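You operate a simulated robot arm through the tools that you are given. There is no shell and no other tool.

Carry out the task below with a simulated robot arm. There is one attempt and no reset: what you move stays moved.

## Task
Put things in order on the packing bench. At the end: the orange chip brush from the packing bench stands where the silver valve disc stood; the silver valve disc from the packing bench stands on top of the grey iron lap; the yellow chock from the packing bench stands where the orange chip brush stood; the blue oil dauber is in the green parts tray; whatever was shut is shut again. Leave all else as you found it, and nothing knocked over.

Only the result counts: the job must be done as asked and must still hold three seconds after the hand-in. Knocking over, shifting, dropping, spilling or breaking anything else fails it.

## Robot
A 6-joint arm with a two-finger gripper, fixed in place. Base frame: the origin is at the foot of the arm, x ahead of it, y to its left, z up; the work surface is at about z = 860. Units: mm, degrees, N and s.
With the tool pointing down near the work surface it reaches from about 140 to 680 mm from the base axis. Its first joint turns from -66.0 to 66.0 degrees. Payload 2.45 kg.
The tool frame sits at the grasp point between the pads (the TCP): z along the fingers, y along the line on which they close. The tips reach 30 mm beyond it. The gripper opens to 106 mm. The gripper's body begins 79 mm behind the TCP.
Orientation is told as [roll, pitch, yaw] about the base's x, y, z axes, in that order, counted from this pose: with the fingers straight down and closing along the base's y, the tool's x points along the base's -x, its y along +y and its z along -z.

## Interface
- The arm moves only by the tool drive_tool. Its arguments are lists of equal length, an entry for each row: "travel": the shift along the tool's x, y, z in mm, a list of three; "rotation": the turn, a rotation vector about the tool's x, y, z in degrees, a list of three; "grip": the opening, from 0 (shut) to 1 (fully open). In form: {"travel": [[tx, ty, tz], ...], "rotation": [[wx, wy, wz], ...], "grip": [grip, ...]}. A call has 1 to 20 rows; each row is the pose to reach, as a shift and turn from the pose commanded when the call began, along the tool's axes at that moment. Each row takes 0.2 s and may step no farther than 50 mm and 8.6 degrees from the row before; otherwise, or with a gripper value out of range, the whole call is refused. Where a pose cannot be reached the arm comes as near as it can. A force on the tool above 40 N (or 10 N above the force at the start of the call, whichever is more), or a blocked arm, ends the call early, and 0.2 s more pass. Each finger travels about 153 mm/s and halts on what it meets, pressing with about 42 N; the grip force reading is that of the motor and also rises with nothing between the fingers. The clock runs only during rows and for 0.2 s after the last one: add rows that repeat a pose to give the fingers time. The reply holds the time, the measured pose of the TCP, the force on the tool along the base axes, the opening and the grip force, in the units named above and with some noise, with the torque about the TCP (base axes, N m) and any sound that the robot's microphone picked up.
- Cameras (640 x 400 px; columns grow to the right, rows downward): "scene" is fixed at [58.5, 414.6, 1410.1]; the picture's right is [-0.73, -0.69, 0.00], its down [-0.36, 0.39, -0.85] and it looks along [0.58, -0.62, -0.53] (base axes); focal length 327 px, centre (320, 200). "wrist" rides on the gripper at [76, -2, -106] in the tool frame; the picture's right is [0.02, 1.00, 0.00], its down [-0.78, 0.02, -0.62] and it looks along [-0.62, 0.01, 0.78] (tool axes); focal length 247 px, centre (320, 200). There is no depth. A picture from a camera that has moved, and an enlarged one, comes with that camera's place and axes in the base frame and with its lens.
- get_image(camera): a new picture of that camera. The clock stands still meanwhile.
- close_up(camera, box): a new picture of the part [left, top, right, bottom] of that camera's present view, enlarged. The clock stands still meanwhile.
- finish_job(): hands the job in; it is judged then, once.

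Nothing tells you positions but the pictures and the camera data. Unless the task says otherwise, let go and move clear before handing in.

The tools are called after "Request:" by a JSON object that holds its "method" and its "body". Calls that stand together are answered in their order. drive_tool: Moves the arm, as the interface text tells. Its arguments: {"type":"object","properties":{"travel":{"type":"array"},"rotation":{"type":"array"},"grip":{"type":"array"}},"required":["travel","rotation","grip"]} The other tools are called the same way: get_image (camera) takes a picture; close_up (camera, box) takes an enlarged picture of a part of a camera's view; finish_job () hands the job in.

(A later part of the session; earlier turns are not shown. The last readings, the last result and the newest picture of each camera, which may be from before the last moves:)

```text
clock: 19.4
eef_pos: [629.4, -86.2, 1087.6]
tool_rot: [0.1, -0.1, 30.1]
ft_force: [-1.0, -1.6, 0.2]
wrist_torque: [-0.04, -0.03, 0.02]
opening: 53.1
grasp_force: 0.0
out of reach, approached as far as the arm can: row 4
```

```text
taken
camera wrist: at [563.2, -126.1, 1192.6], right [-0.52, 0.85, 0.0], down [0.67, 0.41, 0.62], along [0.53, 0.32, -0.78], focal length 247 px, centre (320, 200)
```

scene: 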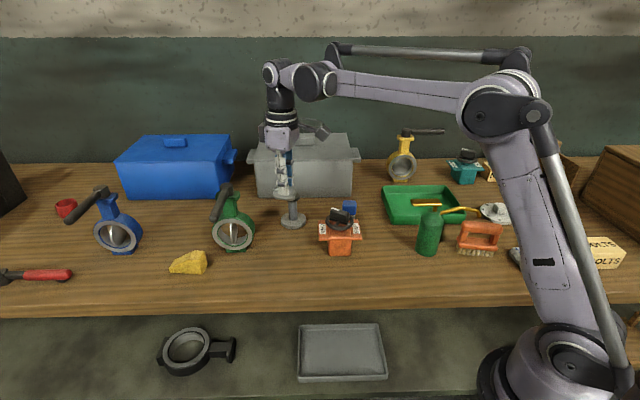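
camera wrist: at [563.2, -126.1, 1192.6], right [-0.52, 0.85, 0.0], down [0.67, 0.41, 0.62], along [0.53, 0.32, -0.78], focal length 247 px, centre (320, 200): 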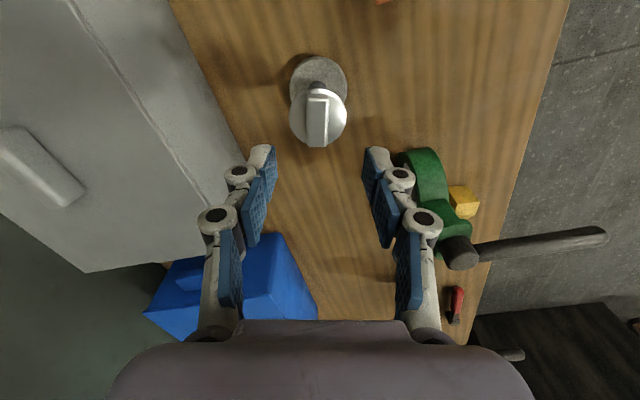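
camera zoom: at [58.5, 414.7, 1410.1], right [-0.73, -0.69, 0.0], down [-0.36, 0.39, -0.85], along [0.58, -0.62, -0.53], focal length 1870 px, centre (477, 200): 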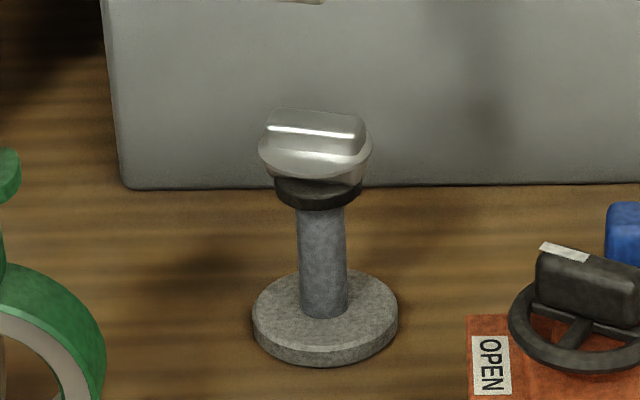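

The disc sits level on the lap. Now I travel high over to the brush area, turning to look at the brush and the oil can's spout.

Request:
{"method": "drive_tool", "body": {"travel": [[38, 12, 1], [76, 24, 2], [115, 36, 3], [153, 48, 4], [191, 60, 5], [230, 72, 6], [268, 85, 7], [306, 97, 8], [344, 109, 9], [382, 121, 10], [421, 133, 10], [459, 145, 10], [459, 145, 10]], "rotation": [[0, 0, 7.5], [0, 0, 15], [0, 0, 22.5], [0, 0, 30], [0, 0, 37.5], [0, 0, 45], [0, 0, 52.5], [0, 0, 60], [0, 0, 67.5], [0, 0, 75], [0, 0, 82.5], [0, 0, 90], [0, 0, 90]], "grip": [0.5, 0.5, 0.6, 0.7, 0.8, 0.9, 1, 1, 1, 1, 1, 1, 1]}}

Request:
{"method": "get_image", "body": {"camera": "wrist"}}

Request:
{"method": "get_image", "body": {"camera": "scene"}}

```text
clock: 22.2
eef_pos: [158.6, -191.2, 1075.5]
tool_rot: [0.1, -0.1, -60.0]
ft_force: [0.3, 0.2, 0.3]
wrist_torque: [0.01, -0.02, 0.02]
opening: 106.2
grasp_force: 0.1
```

```text
taken
camera wrist: at [119.0, -126.1, 1181.4], right [0.86, 0.52, 0.0], down [0.4, -0.67, 0.62], along [0.32, -0.53, -0.78], focal length 247 px, centre (320, 200)
```

wrist: 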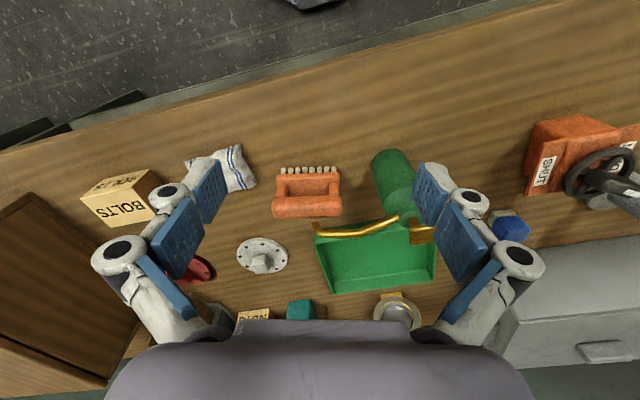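

```text
taken
```

scene: 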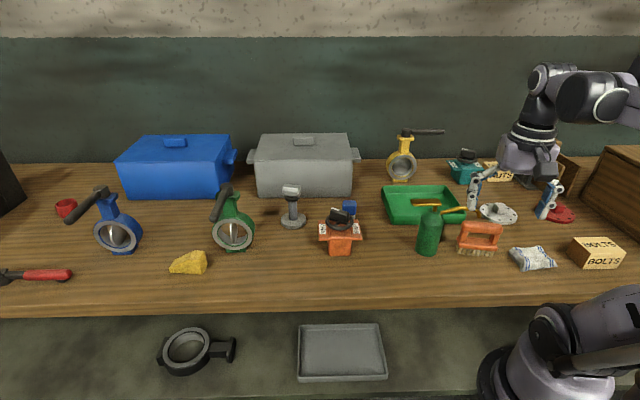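

Request:
{"method": "close_up", "body": {"camera": "wrist", "box": [240, 130, 430, 250]}}

Request:
{"method": "close_up", "body": {"camera": "scene", "box": [410, 190, 520, 270]}}

```text
3.33 times, centred on (335, 190) of wrist
camera zoom: at [119.0, -126.1, 1181.4], right [0.86, 0.52, 0.0], down [0.4, -0.67, 0.62], along [0.32, -0.53, -0.78], focal length 823 px, centre (270, 233)
```

zoom: 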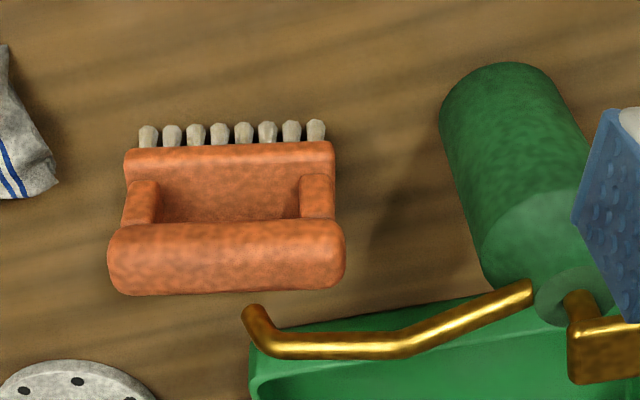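

```text
5.00 times, centred on (465, 230) of scene
camera zoom: at [58.5, 414.7, 1410.1], right [-0.73, -0.69, 0.0], down [-0.36, 0.39, -0.85], along [0.58, -0.62, -0.53], focal length 1636 px, centre (-405, 50)
```

zoom: 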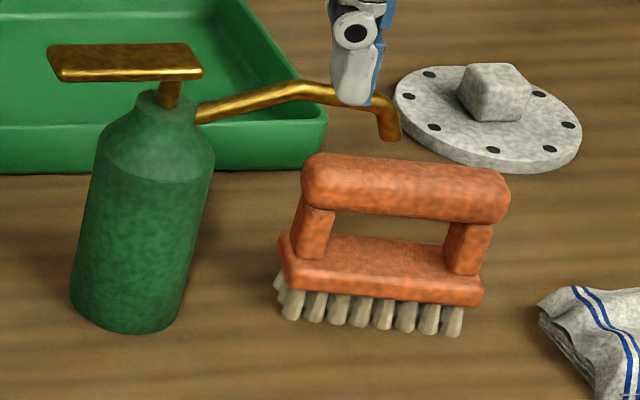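

The oil can's spout tip hangs at about (221, -309, 964), roughly 16 mm above the brush handle (centre about (210, -313), top about 947). So I will hold the handle at its end away from the spout, lift only a few mm, and slide the brush out toward the robot. I first move above that handle end.

Request:
{"method": "drive_tool", "body": {"travel": [[-12, -4, 0], [-24, -8, 0], [-36, -12, 0], [-48, -16, 0], [-60, -20, 0], [-72, -24, 0], [-84, -28, 0], [-96, -32, 2], [-108, -36, 5], [-120, -40, 8], [-132.6, -43.1, 10], [-132.6, -43.1, 10]], "rotation": [[0, 0, -8.4], [0, 0, -16.8], [0, 0, -25.2], [0, 0, -33.6], [0, 0, -42], [0, 0, -50.4], [0, 0, -58.8], [0, 0, -67.2], [0, 0, -75.6], [0, 0, -84], [0, 0, -92], [0, 0, -92]], "grip": [1, 1, 1, 1, 1, 1, 0.9, 0.8, 0.7, 0.6, 0.6, 0.6]}}

Request:
{"method": "get_image", "body": {"camera": "wrist"}}

Request:
{"method": "get_image", "body": {"camera": "scene"}}

```text
clock: 24.8
eef_pos: [187.7, -327.6, 1065.9]
tool_rot: [0.0, -0.1, 32.1]
ft_force: [0.7, 0.1, 0.1]
wrist_torque: [0.0, -0.02, 0.02]
opening: 63.4
grasp_force: 0.1
```

```text
taken
camera wrist: at [124.6, -369.1, 1171.8], right [-0.55, 0.83, 0.0], down [0.65, 0.43, 0.62], along [0.52, 0.34, -0.78], focal length 247 px, centre (320, 200)
```

wrist: 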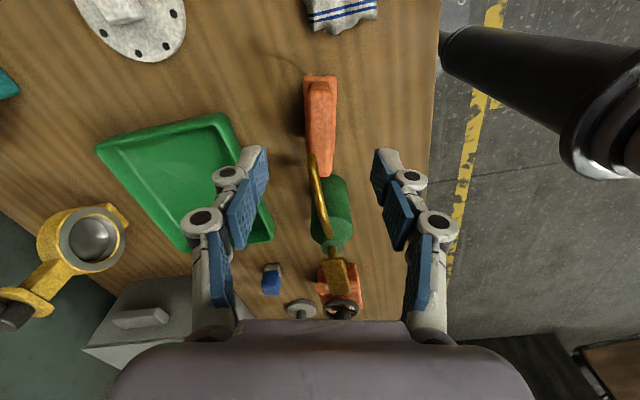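

```text
taken
```

scene: 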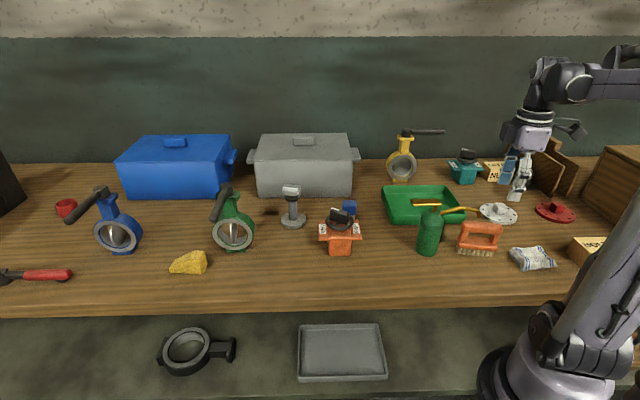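

Request:
{"method": "close_up", "body": {"camera": "wrist", "box": [260, 60, 390, 250]}}

Request:
{"method": "close_up", "body": {"camera": "wrist", "box": [285, 70, 355, 190]}}

```text
2.11 times, centred on (325, 155) of wrist
camera zoom: at [124.6, -369.1, 1171.8], right [-0.55, 0.83, 0.0], down [0.65, 0.43, 0.62], along [0.52, 0.34, -0.78], focal length 520 px, centre (310, 295)
```

zoom: 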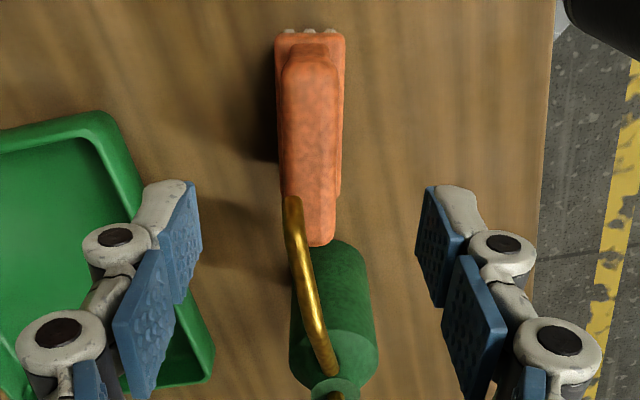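

```text
3.33 times, centred on (320, 130) of wrist
camera zoom: at [124.6, -369.1, 1171.8], right [-0.55, 0.83, 0.0], down [0.65, 0.43, 0.62], along [0.52, 0.34, -0.78], focal length 823 px, centre (320, 433)
```

zoom: 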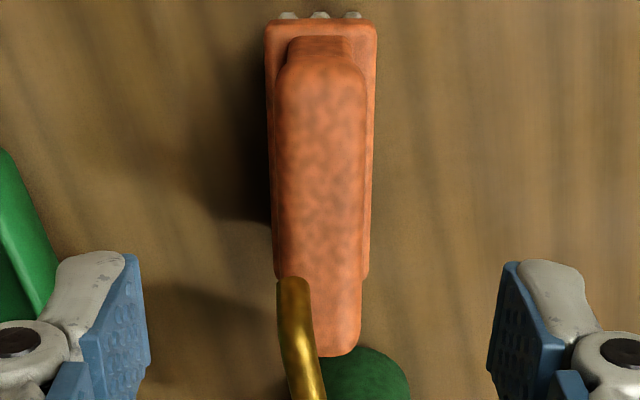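

Seen end-on, the handle bar runs at about 37.7° with centre about (209, -311), and the spout tip is over its far edge. I turn to match, shift to 20 mm from the bar centre, and lower partway.

Request:
{"method": "drive_tool", "body": {"travel": [[-7.3, 1, 0], [-7.3, 1, 25], [-7.3, 1, 50], [-7.3, 1, 75], [-7.3, 1, 90], [-7.3, 1, 90]], "rotation": [[0, 0, -5.6], [0, 0, -5.6], [0, 0, -5.6], [0, 0, -5.6], [0, 0, -5.6], [0, 0, -5.6]], "grip": [0.58, 0.58, 0.58, 0.58, 0.58, 0.58]}}

Request:
{"method": "get_image", "body": {"camera": "wrist"}}

Request:
{"method": "close_up", "body": {"camera": "scene", "box": [410, 160, 540, 270]}}

```text
clock: 26.2
eef_pos: [194.3, -322.7, 976.0]
tool_rot: [0.0, -0.1, 37.7]
ft_force: [-0.1, -0.4, -0.3]
wrist_torque: [0.01, 0.0, 0.04]
opening: 61.3
grasp_force: 0.0
```

```text
taken
camera wrist: at [135.2, -370.2, 1082.0], right [-0.63, 0.78, 0.0], down [0.61, 0.49, 0.62], along [0.48, 0.39, -0.78], focal length 247 px, centre (320, 200)
```

wrist: 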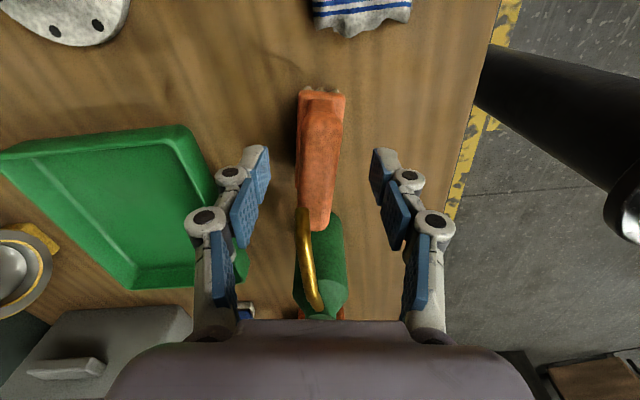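

```text
3.64 times, centred on (475, 215) of scene
camera zoom: at [58.5, 414.7, 1410.1], right [-0.73, -0.69, 0.0], down [-0.36, 0.39, -0.85], along [0.58, -0.62, -0.53], focal length 1190 px, centre (-244, 146)
```

zoom: 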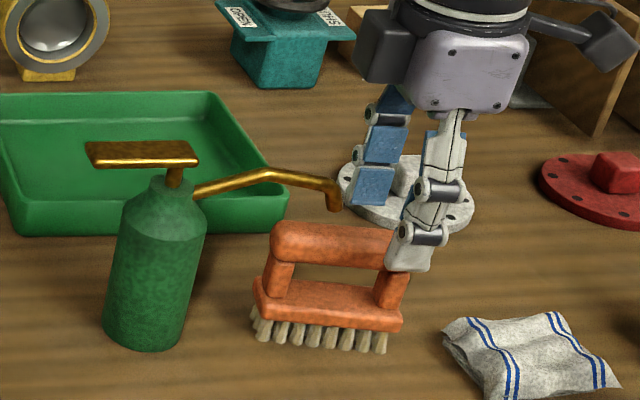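

The fingers straddle the handle with about 10 mm clearance to the spout. I lower to the handle's mid height.

Request:
{"method": "drive_tool", "body": {"travel": [[0, 0, 15], [0, 0, 28], [0, 0, 36], [0, 0, 40], [0, 0, 40]], "rotation": [[0, 0, 0], [0, 0, 0], [0, 0, 0], [0, 0, 0], [0, 0, 0]], "grip": [0.58, 0.58, 0.58, 0.55, 0.5]}}

Request:
{"method": "close_up", "body": {"camera": "wrist", "box": [230, 70, 410, 270]}}

Request:
{"method": "close_up", "body": {"camera": "scene", "box": [430, 170, 540, 270]}}

```text
clock: 27.4
eef_pos: [194.3, -322.2, 935.5]
tool_rot: [0.0, -0.1, 37.7]
ft_force: [-1.1, -1.0, 0.3]
wrist_torque: [0.01, 0.03, -0.01]
opening: 53.1
grasp_force: 0.0
```

```text
2.00 times, centred on (320, 170) of wrist
camera zoom: at [134.8, -370.5, 1041.8], right [-0.63, 0.78, 0.0], down [0.61, 0.49, 0.62], along [0.48, 0.39, -0.78], focal length 494 px, centre (320, 260)
```

zoom: 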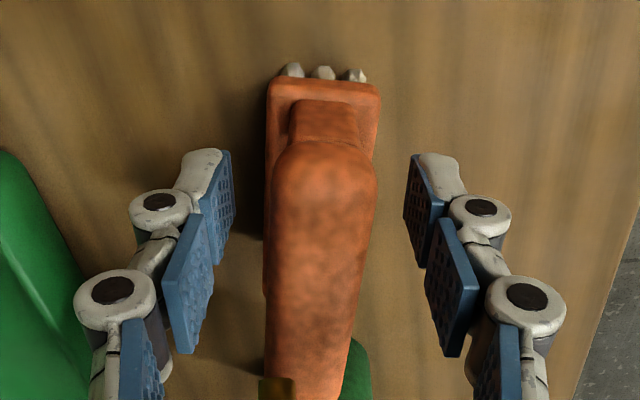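

```text
4.00 times, centred on (485, 220) of scene
camera zoom: at [58.5, 414.7, 1410.1], right [-0.73, -0.69, 0.0], down [-0.36, 0.39, -0.85], along [0.58, -0.62, -0.53], focal length 1309 px, centre (-340, 120)
```

zoom: 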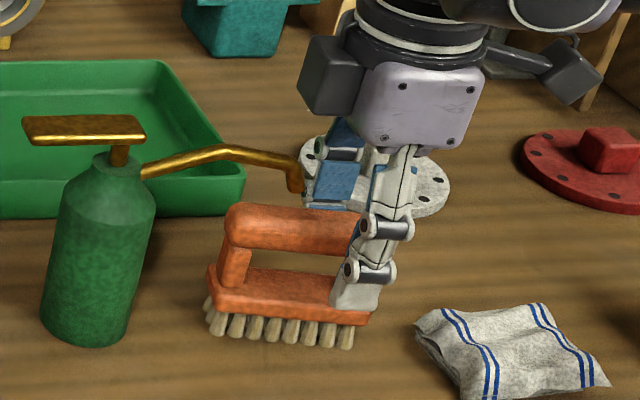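

The handle bar is centred between the fingers. I close the grip.

Request:
{"method": "drive_tool", "body": {"travel": [[0, 0, 0], [0, 0, 0], [0, 0, 0], [0, 0, 0], [0, 0, 0]], "rotation": [[0, 0, 0], [0, 0, 0], [0, 0, 0], [0, 0, 0], [0, 0, 0]], "grip": [0.4, 0.3, 0.2, 0.1, 0.1]}}

Request:
{"method": "get_image", "body": {"camera": "wrist"}}

Request:
{"method": "close_up", "body": {"camera": "scene", "box": [430, 170, 540, 270]}}

```text
clock: 28.6
eef_pos: [193.8, -322.0, 934.8]
tool_rot: [-0.1, -0.2, 37.7]
ft_force: [0.9, -0.4, 1.4]
wrist_torque: [-0.09, 0.05, 0.0]
opening: 24.4
grasp_force: 42.1
```

```text
taken
camera wrist: at [134.8, -370.4, 1041.9], right [-0.63, 0.78, 0.0], down [0.61, 0.49, 0.62], along [0.48, 0.39, -0.78], focal length 247 px, centre (320, 200)
```

wrist: 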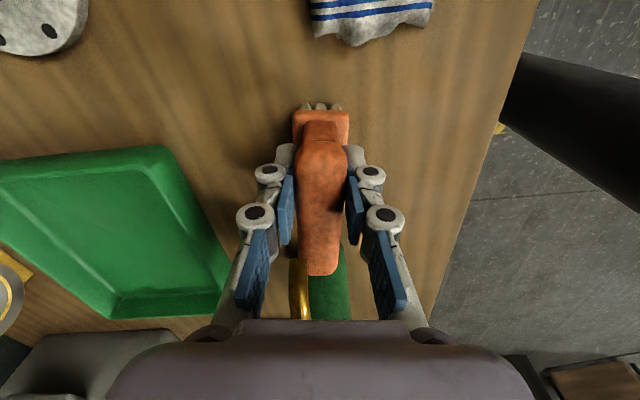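

```text
4.00 times, centred on (485, 220) of scene
camera zoom: at [58.5, 414.7, 1410.0], right [-0.73, -0.69, 0.0], down [-0.36, 0.39, -0.85], along [0.58, -0.62, -0.53], focal length 1309 px, centre (-340, 120)
```

zoom: 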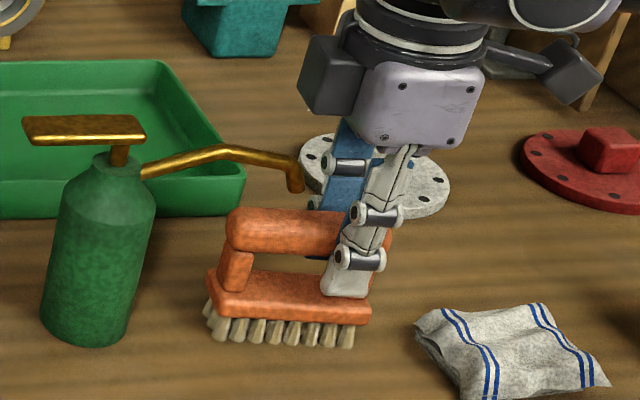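

The brush is held at 24 mm opening. I lift it 6 mm and slide it toward the robot, out from under the spout.

Request:
{"method": "drive_tool", "body": {"travel": [[0, 0, -2], [0, 0, -4], [0, 0, -6], [0, 0, -6]], "rotation": [[0, 0, 0], [0, 0, 0], [0, 0, 0], [0, 0, 0]], "grip": [0.1, 0.1, 0.1, 0.1]}}

Request:
{"method": "close_up", "body": {"camera": "scene", "box": [430, 170, 540, 270]}}

Request:
{"method": "close_up", "body": {"camera": "wrist", "box": [230, 70, 410, 330]}}

```text
clock: 29.6
eef_pos: [195.7, -321.3, 943.1]
tool_rot: [-0.1, 0.0, 37.7]
ft_force: [-0.7, 0.0, -1.9]
wrist_torque: [-0.03, 0.03, 0.0]
opening: 24.1
grasp_force: 42.4
```

```text
4.00 times, centred on (485, 220) of scene
camera zoom: at [58.5, 414.6, 1410.1], right [-0.73, -0.69, 0.0], down [-0.36, 0.39, -0.85], along [0.58, -0.62, -0.53], focal length 1309 px, centre (-340, 120)
```

zoom: 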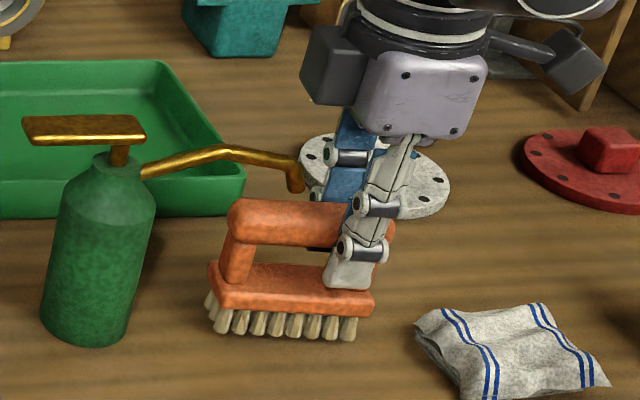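

```text
1.54 times, centred on (320, 200) of wrist
camera zoom: at [135.1, -370.2, 1048.3], right [-0.63, 0.78, 0.0], down [0.61, 0.49, 0.62], along [0.48, 0.39, -0.78], focal length 380 px, centre (320, 200)
```

zoom: 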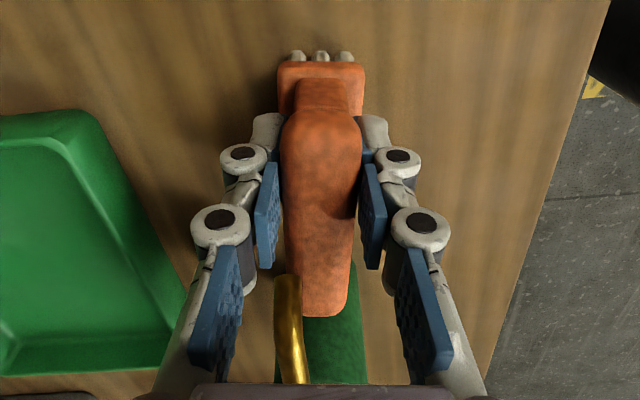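

The brush lifted evenly and the spout is still clear. Now I slide it sideways toward the robot.

Request:
{"method": "drive_tool", "body": {"travel": [[0, 6, 0], [0, 15, 0], [0, 27, 0], [0, 40, 0], [0, 55, 0], [0, 70, 0], [0, 70, 0]], "rotation": [[0, 0, 0], [0, 0, 0], [0, 0, 0], [0, 0, 0], [0, 0, 0], [0, 0, 0], [0, 0, 0]], "grip": [0.1, 0.1, 0.1, 0.1, 0.1, 0.1, 0.1]}}

Request:
{"method": "get_image", "body": {"camera": "scene"}}

Request:
{"method": "get_image", "body": {"camera": "wrist"}}

```text
clock: 31.2
eef_pos: [151.1, -266.5, 941.7]
tool_rot: [0.0, -0.1, 37.7]
ft_force: [0.4, 1.2, -2.2]
wrist_torque: [-0.03, 0.09, -0.01]
opening: 24.3
grasp_force: 42.2
```

```text
taken
```

scene: 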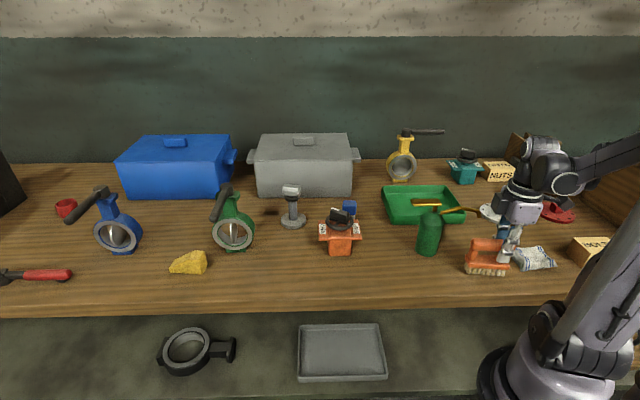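

```text
taken
camera wrist: at [91.7, -314.5, 1048.1], right [-0.63, 0.78, 0.0], down [0.61, 0.49, 0.62], along [0.48, 0.39, -0.78], focal length 247 px, centre (320, 200)
```

wrist: 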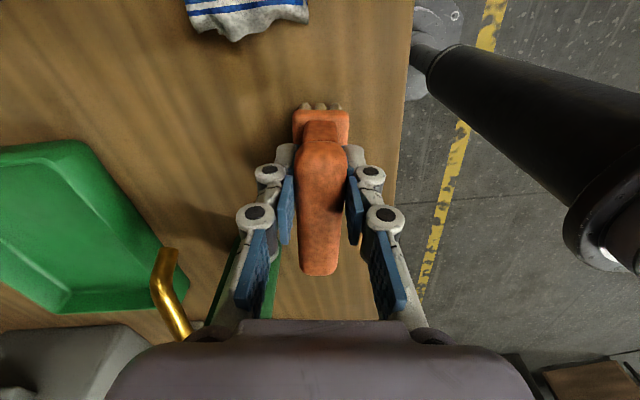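

The brush is clear of the spout and the oil can has not moved. I lift it high and carry it toward the disc's old place.

Request:
{"method": "drive_tool", "body": {"travel": [[0, 0, -20], [0, 0, -60], [0, 0, -100], [0, 0, -140], [0, 0, -150], [-40, 2, -150], [-80, 4, -150], [-120, 6, -150], [-160, 9, -150], [-200, 11, -150], [-240, 13, -150], [-280, 16, -150], [-320, 18, -150], [-360, 20, -150], [-400, 23, -150], [-440, 25, -150], [-469.3, 26.8, -150], [-469.3, 26.8, -150]], "rotation": [[0, 0, 0], [0, 0, 0], [0, 0, 0], [0, 0, 0], [0, 0, 0], [0, 0, 0], [0, 0, 0], [0, 0, 0], [0, 0, 0], [0, 0, 0], [0, 0, 0], [0, 0, 0], [0, 0, 0], [0, 0, 0], [0, 0, 0], [0, 0, 0], [0, 0, 0], [0, 0, 0]], "grip": [0.1, 0.1, 0.1, 0.1, 0.1, 0.1, 0.1, 0.1, 0.1, 0.1, 0.1, 0.1, 0.1, 0.1, 0.1, 0.1, 0.1, 0.1]}}

Request:
{"method": "get_image", "body": {"camera": "scene"}}

Request:
{"method": "get_image", "body": {"camera": "wrist"}}

```text
clock: 35.0
eef_pos: [507.7, 41.5, 1092.6]
tool_rot: [-0.1, -0.1, 37.7]
ft_force: [-0.2, 0.0, -1.5]
wrist_torque: [-0.02, 0.0, 0.01]
opening: 24.2
grasp_force: 42.0
```

```text
taken
```

scene: 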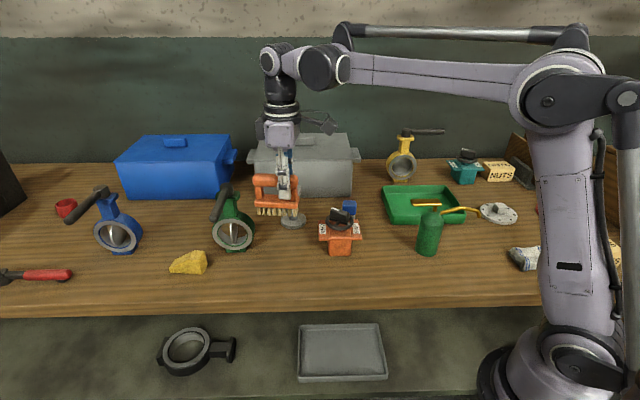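

```text
taken
camera wrist: at [446.9, -5.4, 1199.3], right [-0.63, 0.78, 0.0], down [0.61, 0.49, 0.62], along [0.48, 0.39, -0.78], focal length 247 px, centre (320, 200)
```

wrist: 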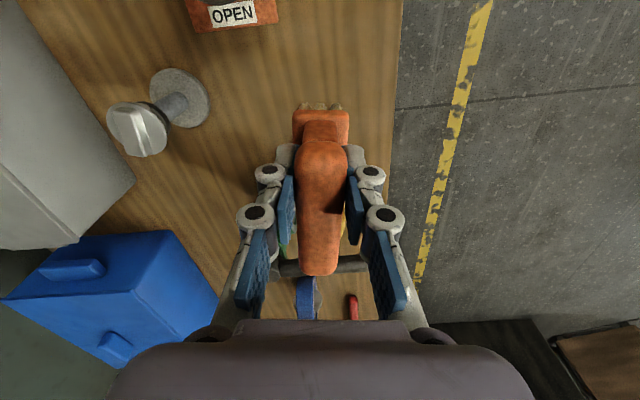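

The brush is now above the disc's old spot. I zoom to measure where the brush centre lies relative to the grip.

Request:
{"method": "close_up", "body": {"camera": "scene", "box": [240, 150, 320, 225]}}

```text
5.33 times, centred on (280, 188) of scene
camera zoom: at [58.5, 414.7, 1410.1], right [-0.73, -0.69, 0.0], down [-0.36, 0.39, -0.85], along [0.58, -0.62, -0.53], focal length 1745 px, centre (533, 267)
```

zoom: 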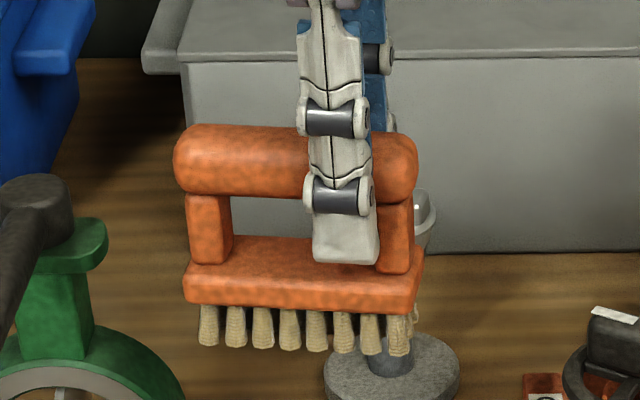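

The brush centre is 19 mm ahead of the grip, and it projects onto the disc's old spot. I lower it toward the bench.

Request:
{"method": "drive_tool", "body": {"travel": [[0.5, 1, 35], [0.5, 1, 70], [0.5, 1, 105], [0.5, 1, 130], [0.5, 1, 145], [0.5, 1, 152], [0.5, 1, 152]], "rotation": [[0, 0, 0], [0, 0, 0], [0, 0, 0], [0, 0, 0], [0, 0, 0], [0, 0, 0], [0, 0, 0]], "grip": [0.1, 0.1, 0.1, 0.1, 0.1, 0.1, 0.1]}}

Request:
{"method": "close_up", "body": {"camera": "scene", "box": [235, 200, 335, 290]}}

```text
clock: 36.6
eef_pos: [504.5, 42.5, 940.5]
tool_rot: [0.0, -0.1, 37.7]
ft_force: [-0.7, 1.2, -1.9]
wrist_torque: [-0.04, 0.04, 0.0]
opening: 24.4
grasp_force: 42.5
```

```text
4.44 times, centred on (285, 245) of scene
camera zoom: at [58.5, 414.7, 1410.1], right [-0.73, -0.69, 0.0], down [-0.36, 0.39, -0.85], along [0.58, -0.62, -0.53], focal length 1454 px, centre (476, 0)
```

zoom: 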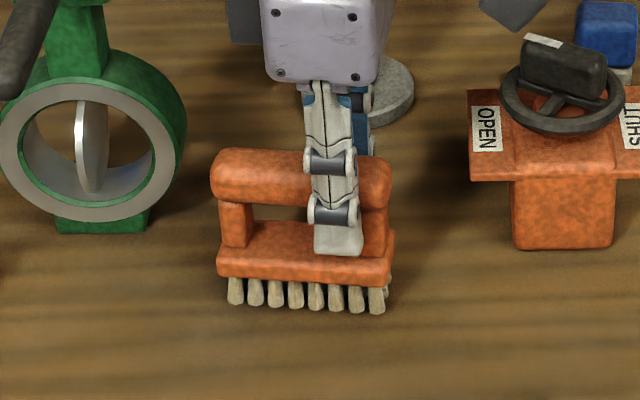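

It hangs just above the bench. I correct 2 mm and lower in small steps until it touches.

Request:
{"method": "drive_tool", "body": {"travel": [[-1.9, -1.2, 1], [-1.9, -1.2, 2.5], [-1.9, -1.2, 4]], "rotation": [[0, 0, 0], [0, 0, 0], [0, 0, 0]], "grip": [0.1, 0.1, 0.1]}}

```text
clock: 37.4
eef_pos: [507.4, 42.0, 936.7]
tool_rot: [0.0, -0.1, 37.7]
ft_force: [-0.1, 0.1, -1.6]
wrist_torque: [-0.06, 0.03, -0.05]
opening: 24.4
grasp_force: 42.1
```

No contact yet; I continue a little further down.

Request:
{"method": "drive_tool", "body": {"travel": [[0, 0, 0.7], [0, 0, 1.4], [0, 0, 2]], "rotation": [[0, 0, 0], [0, 0, 0], [0, 0, 0]], "grip": [0.1, 0.1, 0.1]}}

Request:
{"method": "close_up", "body": {"camera": "scene", "box": [235, 200, 335, 290]}}

```text
clock: 38.2
eef_pos: [508.4, 42.9, 936.4]
tool_rot: [0.0, -0.2, 37.6]
ft_force: [-1.0, -0.1, 20.0]
wrist_torque: [0.06, -0.07, -0.03]
opening: 24.2
grasp_force: 42.2
```

```text
4.44 times, centred on (285, 245) of scene
camera zoom: at [58.1, 414.6, 1410.1], right [-0.73, -0.69, 0.0], down [-0.36, 0.39, -0.85], along [0.58, -0.62, -0.53], focal length 1454 px, centre (476, 0)
```

zoom: 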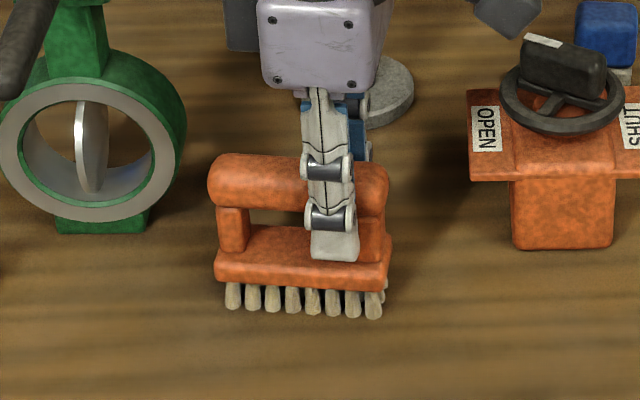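

The brush is pressing on the bench (20 N). I ease up 1 mm and open the fingers.

Request:
{"method": "drive_tool", "body": {"travel": [[0, 0, -1], [0, 0, -1], [0, 0, -1], [0, 0, -1], [0, 0, -1], [0, 0, -1]], "rotation": [[0, 0, 0], [0, 0, 0], [0, 0, 0], [0, 0, 0], [0, 0, 0], [0, 0, 0]], "grip": [0.1, 0.2, 0.3, 0.4, 0.5, 0.55]}}

Request:
{"method": "close_up", "body": {"camera": "scene", "box": [235, 200, 335, 290]}}

Request:
{"method": "get_image", "body": {"camera": "wrist"}}

```text
clock: 39.6
eef_pos: [507.6, 42.7, 937.1]
tool_rot: [0.0, -0.1, 37.7]
ft_force: [-0.3, -0.3, -0.7]
wrist_torque: [-0.03, -0.02, 0.01]
opening: 58.5
grasp_force: 0.1
```

```text
4.44 times, centred on (285, 245) of scene
camera zoom: at [58.5, 414.6, 1410.1], right [-0.73, -0.69, 0.0], down [-0.36, 0.39, -0.85], along [0.58, -0.62, -0.53], focal length 1454 px, centre (476, 0)
```

zoom: 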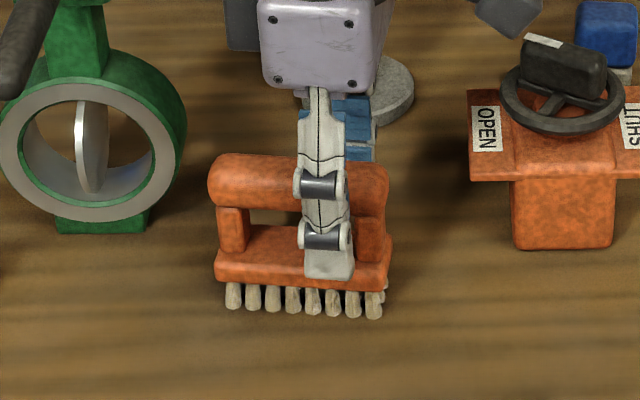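

```text
taken
camera wrist: at [448.1, -5.8, 1042.0], right [-0.63, 0.78, 0.0], down [0.61, 0.49, 0.62], along [0.48, 0.39, -0.78], focal length 247 px, centre (320, 200)
```

wrist: 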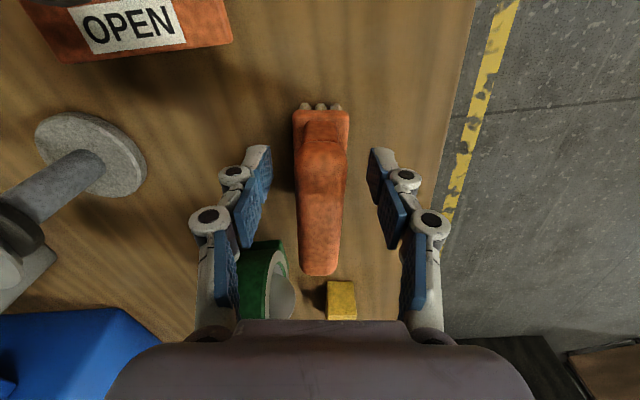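

The brush stands where the disc stood. I rise and move above the blue dauber, turning to align with it.

Request:
{"method": "drive_tool", "body": {"travel": [[0, 0, -10], [0, 0, -45], [0, 0, -80], [0, 0, -103], [13, -20, -103], [27, -41, -103], [40, -62, -103], [54, -83, -103], [68, -104, -103], [81, -125, -103], [95, -146, -103], [109, -167, -103], [122, -188, -103], [136, -209, -103], [136, -209, -103]], "rotation": [[0, 0, 0], [0, 0, 0], [0, 0, 0], [0, 0, 0], [0, 0, 8.27], [0, 0, 16.5], [0, 0, 24.8], [0, 0, 33], [0, 0, 41.3], [0, 0, 49.6], [0, 0, 57.9], [0, 0, 66.1], [0, 0, 74.4], [0, 0, 82.7], [0, 0, 82.7]], "grip": [0.6, 0.7, 0.8, 0.9, 0.9, 0.9, 0.9, 0.9, 0.9, 0.9, 0.9, 0.9, 0.9, 0.9, 0.9]}}

Request:
{"method": "get_image", "body": {"camera": "wrist"}}

Request:
{"method": "get_image", "body": {"camera": "scene"}}

```text
clock: 42.8
eef_pos: [527.2, -206.6, 1038.5]
tool_rot: [0.1, 0.1, -45.0]
ft_force: [-0.2, 0.9, -0.8]
wrist_torque: [0.0, 0.0, -0.03]
opening: 95.5
grasp_force: 0.0
```

```text
taken
camera wrist: at [472.7, -154.0, 1144.7], right [0.69, 0.72, 0.0], down [0.56, -0.54, 0.62], along [0.45, -0.43, -0.78], focal length 247 px, centre (320, 200)
```

wrist: 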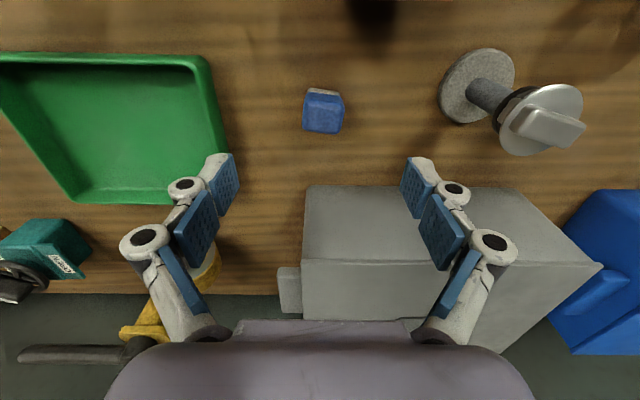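

```text
taken
```

scene: 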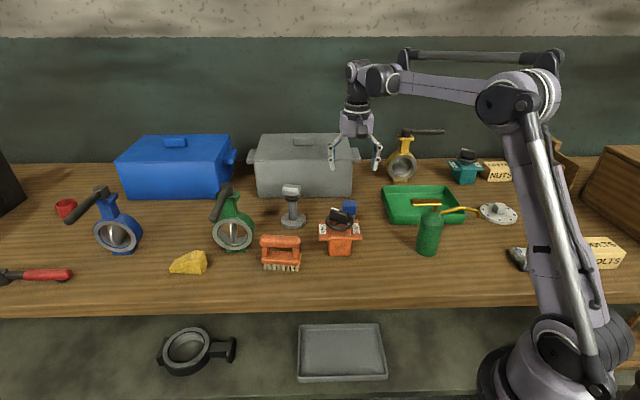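

Request:
{"method": "close_up", "body": {"camera": "wrist", "box": [280, 70, 370, 150]}}

Request:
{"method": "close_up", "body": {"camera": "wrist", "box": [0, 40, 250, 220]}}

Request:
{"method": "close_up", "body": {"camera": "scene", "box": [320, 190, 370, 230]}}

```text
5.00 times, centred on (325, 110) of wrist
camera zoom: at [472.7, -154.0, 1144.7], right [0.69, 0.72, 0.0], down [0.56, -0.54, 0.62], along [0.45, -0.43, -0.78], focal length 1235 px, centre (295, 650)
```

zoom: 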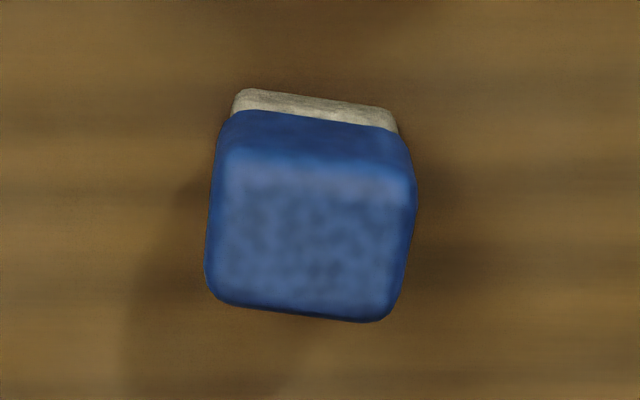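

```text
2.22 times, centred on (125, 130) of wrist
camera zoom: at [472.7, -154.0, 1144.7], right [0.69, 0.72, 0.0], down [0.56, -0.54, 0.62], along [0.45, -0.43, -0.78], focal length 549 px, centre (753, 356)
```

zoom: 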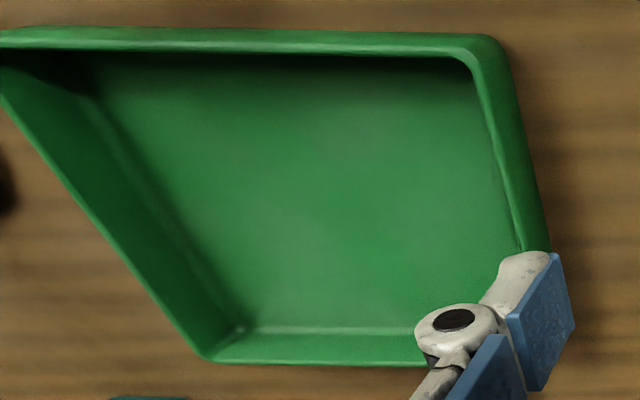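

```text
10.00 times, centred on (345, 210) of scene
camera zoom: at [58.5, 414.6, 1410.1], right [-0.73, -0.69, 0.0], down [-0.36, 0.39, -0.85], along [0.58, -0.62, -0.53], focal length 3272 px, centre (70, 100)
```

zoom: 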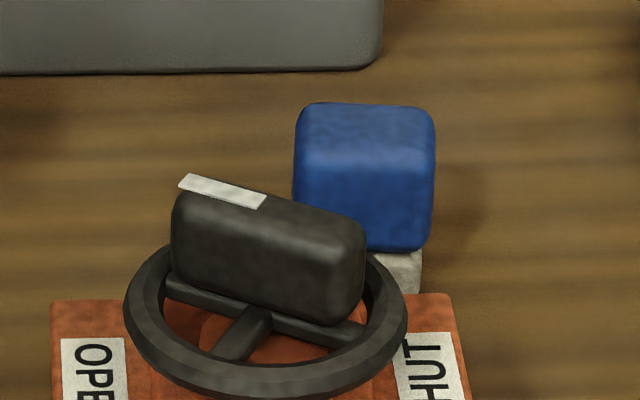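

The dauber is at about (535, -213), top near z = 903, turned about 8° from the tool. I align and lower partway.

Request:
{"method": "drive_tool", "body": {"travel": [[-9.7, 0.6, 0], [-9.7, 0.6, 30], [-9.7, 0.6, 60], [-9.7, 0.6, 88], [-9.7, 0.6, 88]], "rotation": [[0, 0, 7.7], [0, 0, 7.7], [0, 0, 7.7], [0, 0, 7.7], [0, 0, 7.7]], "grip": [0.8, 0.75, 0.7, 0.7, 0.7]}}

Request:
{"method": "get_image", "body": {"camera": "wrist"}}

Request:
{"method": "close_up", "body": {"camera": "wrist", "box": [240, 90, 400, 200]}}

```text
clock: 44.0
eef_pos: [535.4, -213.3, 950.4]
tool_rot: [0.1, 0.0, -52.7]
ft_force: [-0.1, -0.7, -0.1]
wrist_torque: [0.01, -0.05, 0.03]
opening: 74.0
grasp_force: 0.0
```

```text
taken
camera wrist: at [487.0, -153.1, 1056.2], right [0.78, 0.62, 0.0], down [0.49, -0.61, 0.62], along [0.39, -0.49, -0.78], focal length 247 px, centre (320, 200)
```

wrist: 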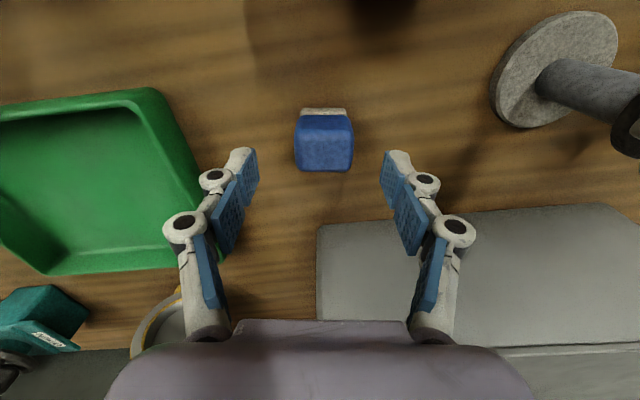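

```text
3.64 times, centred on (320, 145) of wrist
camera zoom: at [487.0, -153.1, 1056.2], right [0.78, 0.62, 0.0], down [0.49, -0.61, 0.62], along [0.39, -0.49, -0.78], focal length 898 px, centre (320, 400)
```

zoom: 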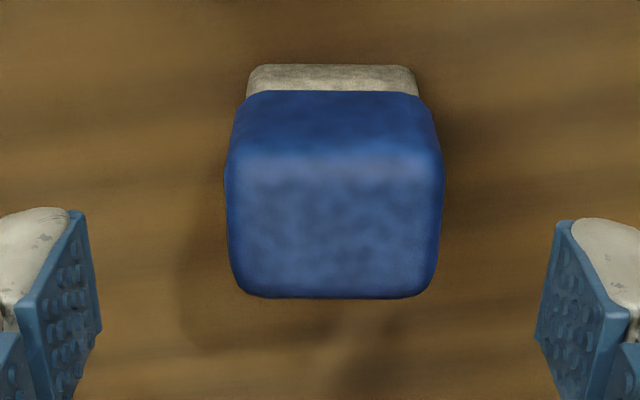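

The dauber is squared up and about 2.5 mm to one side. I correct and lower to grip the blue part.

Request:
{"method": "drive_tool", "body": {"travel": [[-1.5, 2.5, 15], [-1.5, 2.5, 32], [-1.5, 2.5, 45], [-1.5, 2.5, 50], [-1.5, 2.5, 50]], "rotation": [[0, 0, 0], [0, 0, 0], [0, 0, 0], [0, 0, 0], [0, 0, 0]], "grip": [0.7, 0.7, 0.65, 0.6, 0.6]}}

Request:
{"method": "close_up", "body": {"camera": "wrist", "box": [240, 90, 400, 220]}}

Request:
{"method": "close_up", "body": {"camera": "scene", "box": [310, 150, 390, 240]}}

```text
clock: 45.2
eef_pos: [538.5, -211.6, 900.7]
tool_rot: [0.1, 0.0, -52.7]
ft_force: [-0.6, -0.8, -0.2]
wrist_torque: [0.0, 0.0, 0.0]
opening: 63.8
grasp_force: 0.1
```

```text
3.08 times, centred on (320, 155) of wrist
camera zoom: at [490.3, -152.7, 1006.5], right [0.78, 0.62, 0.0], down [0.49, -0.61, 0.62], along [0.39, -0.49, -0.78], focal length 760 px, centre (320, 338)
```

zoom: 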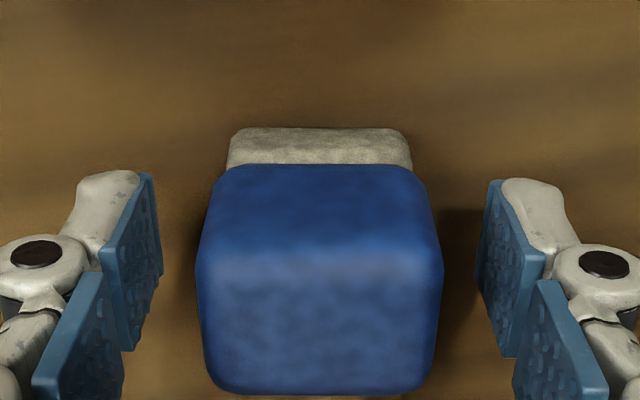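

```text
4.44 times, centred on (350, 195) of scene
camera zoom: at [58.5, 414.7, 1410.1], right [-0.73, -0.69, 0.0], down [-0.36, 0.39, -0.85], along [0.58, -0.62, -0.53], focal length 1454 px, centre (187, 222)
```

zoom: 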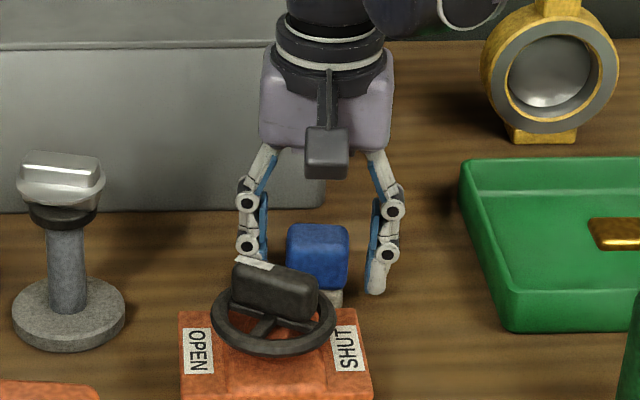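

The dauber is centred between the pads. I close on it.

Request:
{"method": "drive_tool", "body": {"travel": [[0, 0, 0], [0, 0, 0], [0, 0, 0], [0, 0, 0], [0, 0, 0]], "rotation": [[0, 0, 0], [0, 0, 0], [0, 0, 0], [0, 0, 0], [0, 0, 0]], "grip": [0.5, 0.4, 0.3, 0.2, 0.2]}}

Request:
{"method": "drive_tool", "body": {"travel": [[0, 0, -3], [0, 0, -10], [0, 0, -10]], "rotation": [[0, 0, 0], [0, 0, 0], [0, 0, 0]], "grip": [0.2, 0.2, 0.2]}}

Request:
{"method": "close_up", "body": {"camera": "scene", "box": [310, 150, 390, 240]}}

```text
clock: 46.4
eef_pos: [538.6, -213.4, 900.4]
tool_rot: [0.1, 0.0, -52.7]
ft_force: [0.0, 0.0, 2.6]
wrist_torque: [-0.03, 0.0, 0.03]
opening: 38.4
grasp_force: 42.2
```

```text
clock: 47.2
eef_pos: [538.4, -212.5, 910.5]
tool_rot: [0.2, 0.1, -52.7]
ft_force: [0.0, 0.2, -0.7]
wrist_torque: [0.02, -0.01, -0.01]
opening: 38.3
grasp_force: 42.2
```

```text
4.44 times, centred on (350, 195) of scene
camera zoom: at [58.5, 414.6, 1410.1], right [-0.73, -0.69, 0.0], down [-0.36, 0.39, -0.85], along [0.58, -0.62, -0.53], focal length 1454 px, centre (187, 222)
```

zoom: 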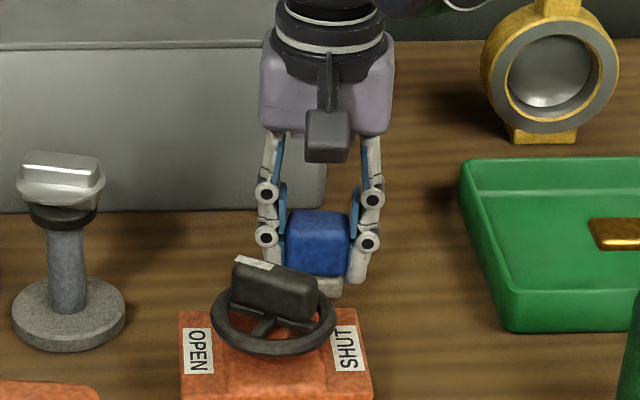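

The dauber is held. I raise it and carry it over the middle of the green tray.

Request:
{"method": "drive_tool", "body": {"travel": [[0, 0, -30], [0, 0, -65], [0, 0, -95], [-13, -43, -95], [-26, -87, -95], [-40, -131, -95], [-53, -174, -95], [-66.6, -218, -95], [-66.6, -218, -95]], "rotation": [[0, 0, 0], [0, 0, 0], [0, 0, 0], [0, 0, 0], [0, 0, 0], [0, 0, 0], [0, 0, 0], [0, 0, 0], [0, 0, 0]], "grip": [0.2, 0.2, 0.2, 0.2, 0.2, 0.2, 0.2, 0.2, 0.2]}}

Request:
{"method": "get_image", "body": {"camera": "wrist"}}

Request:
{"method": "get_image", "body": {"camera": "scene"}}

```text
clock: 49.2
eef_pos: [406.5, -398.3, 1005.8]
tool_rot: [0.1, -0.1, -52.7]
ft_force: [0.3, 0.2, -0.2]
wrist_torque: [-0.01, 0.0, 0.01]
opening: 38.3
grasp_force: 41.7
```

```text
taken
camera wrist: at [357.0, -338.8, 1111.9], right [0.78, 0.62, 0.0], down [0.49, -0.61, 0.62], along [0.39, -0.48, -0.78], focal length 247 px, centre (320, 200)
```

wrist: 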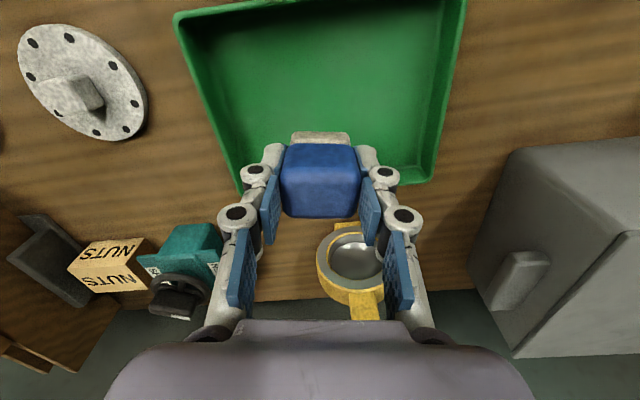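

```text
taken
```

scene: 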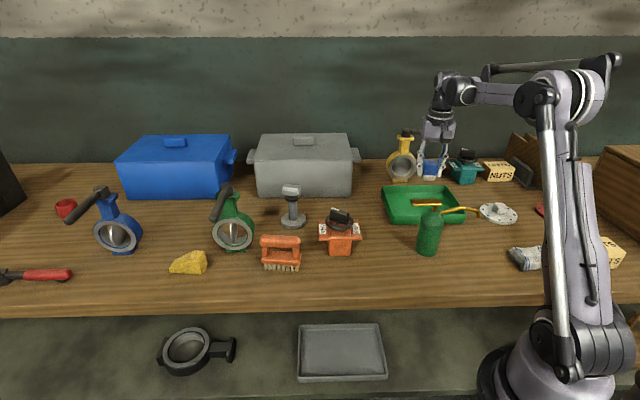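

The dauber is above the middle of the tray. I lower it into the tray.

Request:
{"method": "drive_tool", "body": {"travel": [[0, 0, 35], [0, 0, 65], [0, 0, 83], [0, 0, 92], [0, 0, 92]], "rotation": [[0, 0, 0], [0, 0, 0], [0, 0, 0], [0, 0, 0], [0, 0, 0]], "grip": [0.2, 0.2, 0.2, 0.2, 0.2]}}

Request:
{"method": "get_image", "body": {"camera": "wrist"}}

Request:
{"method": "close_up", "body": {"camera": "scene", "box": [370, 140, 480, 240]}}

```text
clock: 50.4
eef_pos: [404.9, -397.7, 911.7]
tool_rot: [0.1, 0.1, -52.7]
ft_force: [0.3, 0.7, 0.1]
wrist_torque: [0.02, 0.0, -0.01]
opening: 38.4
grasp_force: 41.7
```

```text
taken
camera wrist: at [357.2, -338.0, 1019.1], right [0.78, 0.62, 0.0], down [0.49, -0.61, 0.62], along [0.39, -0.49, -0.78], focal length 247 px, centre (320, 200)
```

wrist: 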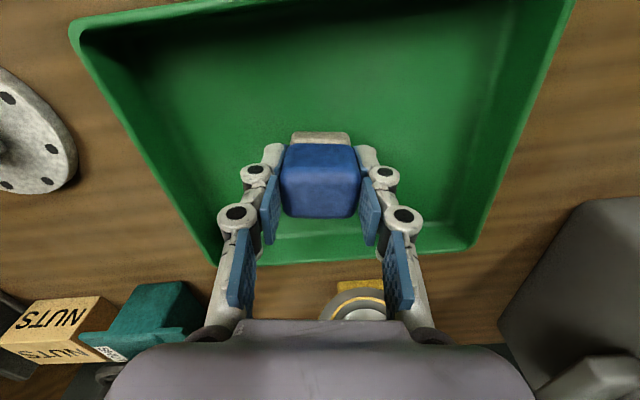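

```text
4.00 times, centred on (425, 190) of scene
camera zoom: at [58.5, 414.6, 1410.1], right [-0.73, -0.69, 0.0], down [-0.36, 0.39, -0.85], along [0.58, -0.62, -0.53], focal length 1309 px, centre (-100, 240)
```

zoom: 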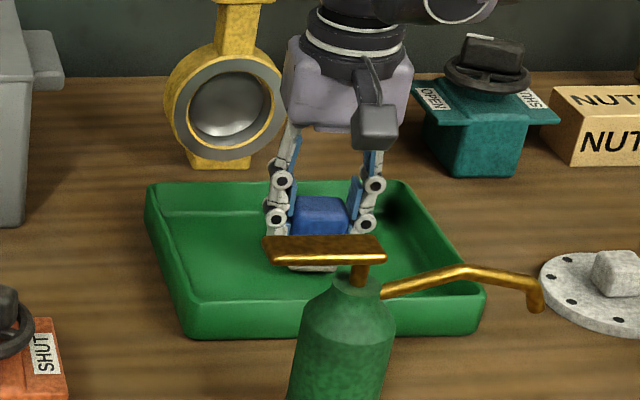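

Inside the tray, near its middle. I lower in small steps until it touches the floor.

Request:
{"method": "drive_tool", "body": {"travel": [[0, 0, 1.5], [0, 0, 3], [0, 0, 4.5]], "rotation": [[0, 0, 0], [0, 0, 0], [0, 0, 0]], "grip": [0.2, 0.2, 0.2]}}

```text
clock: 51.2
eef_pos: [405.2, -397.2, 909.9]
tool_rot: [0.1, 0.0, -52.7]
ft_force: [0.1, 0.1, 0.1]
wrist_torque: [0.05, 0.0, 0.02]
opening: 38.3
grasp_force: 42.2
```

Request:
{"method": "drive_tool", "body": {"travel": [[0, 0, 1], [0, 0, 2], [0, 0, 2.5]], "rotation": [[0, 0, 0], [0, 0, 0], [0, 0, 0]], "grip": [0.2, 0.2, 0.2]}}

```text
clock: 52.0
eef_pos: [405.6, -398.0, 907.8]
tool_rot: [0.1, 0.0, -52.7]
ft_force: [0.5, 0.2, 0.5]
wrist_torque: [-0.05, 0.04, 0.03]
opening: 38.1
grasp_force: 42.6
```

Still no clear contact (z about 907). I go down by 1 mm steps.

Request:
{"method": "drive_tool", "body": {"travel": [[0, 0, 0.8], [0, 0, 1.5]], "rotation": [[0, 0, 0], [0, 0, 0]], "grip": [0.2, 0.2]}}

```text
clock: 52.6
eef_pos: [404.7, -397.9, 906.1]
tool_rot: [0.2, -0.1, -52.7]
ft_force: [1.6, -1.3, 28.7]
wrist_torque: [-0.01, 0.04, -0.01]
opening: 38.4
grasp_force: 42.2
```

The dauber touches the tray floor. I ease up 1 mm and open.

Request:
{"method": "drive_tool", "body": {"travel": [[0, 0, -1.2], [0, 0, -1.2], [0, 0, -1.2], [0, 0, -1.2], [0, 0, -1.2]], "rotation": [[0, 0, 0], [0, 0, 0], [0, 0, 0], [0, 0, 0], [0, 0, 0]], "grip": [0.3, 0.4, 0.5, 0.6, 0.6]}}

Request:
{"method": "drive_tool", "body": {"travel": [[0, 0, -10], [0, 0, -40], [0, 0, -80], [0, 0, -110]], "rotation": [[0, 0, 0], [0, 0, 0], [0, 0, 0], [0, 0, 0]], "grip": [0.6, 0.6, 0.6, 0.6]}}

Request:
{"method": "get_image", "body": {"camera": "wrist"}}

Request:
{"method": "get_image", "body": {"camera": "scene"}}

```text
clock: 53.8
eef_pos: [404.6, -397.2, 905.7]
tool_rot: [0.1, 0.0, -52.6]
ft_force: [0.4, -0.3, 0.0]
wrist_torque: [-0.01, 0.06, 0.02]
opening: 63.5
grasp_force: 0.0
```

```text
clock: 54.8
eef_pos: [404.7, -398.3, 1015.8]
tool_rot: [0.2, 0.0, -52.7]
ft_force: [-0.4, -0.3, 0.2]
wrist_torque: [-0.02, 0.02, 0.03]
opening: 64.0
grasp_force: 0.0
```

```text
taken
camera wrist: at [356.9, -338.1, 1122.5], right [0.78, 0.62, 0.0], down [0.49, -0.61, 0.62], along [0.39, -0.49, -0.78], focal length 247 px, centre (320, 200)
```

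wrist: 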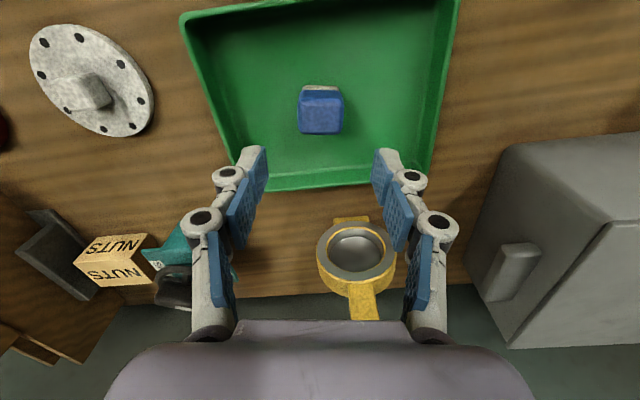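

```text
taken
```

scene: 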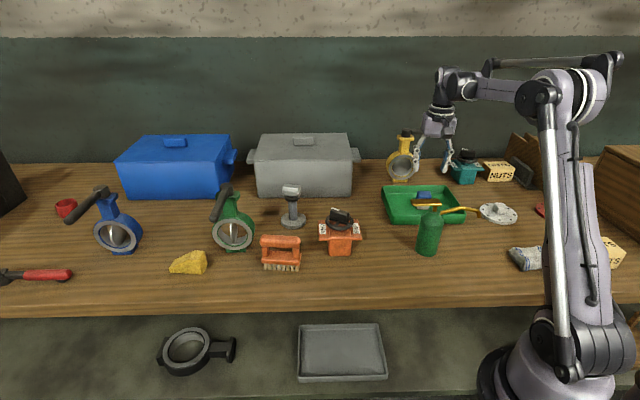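

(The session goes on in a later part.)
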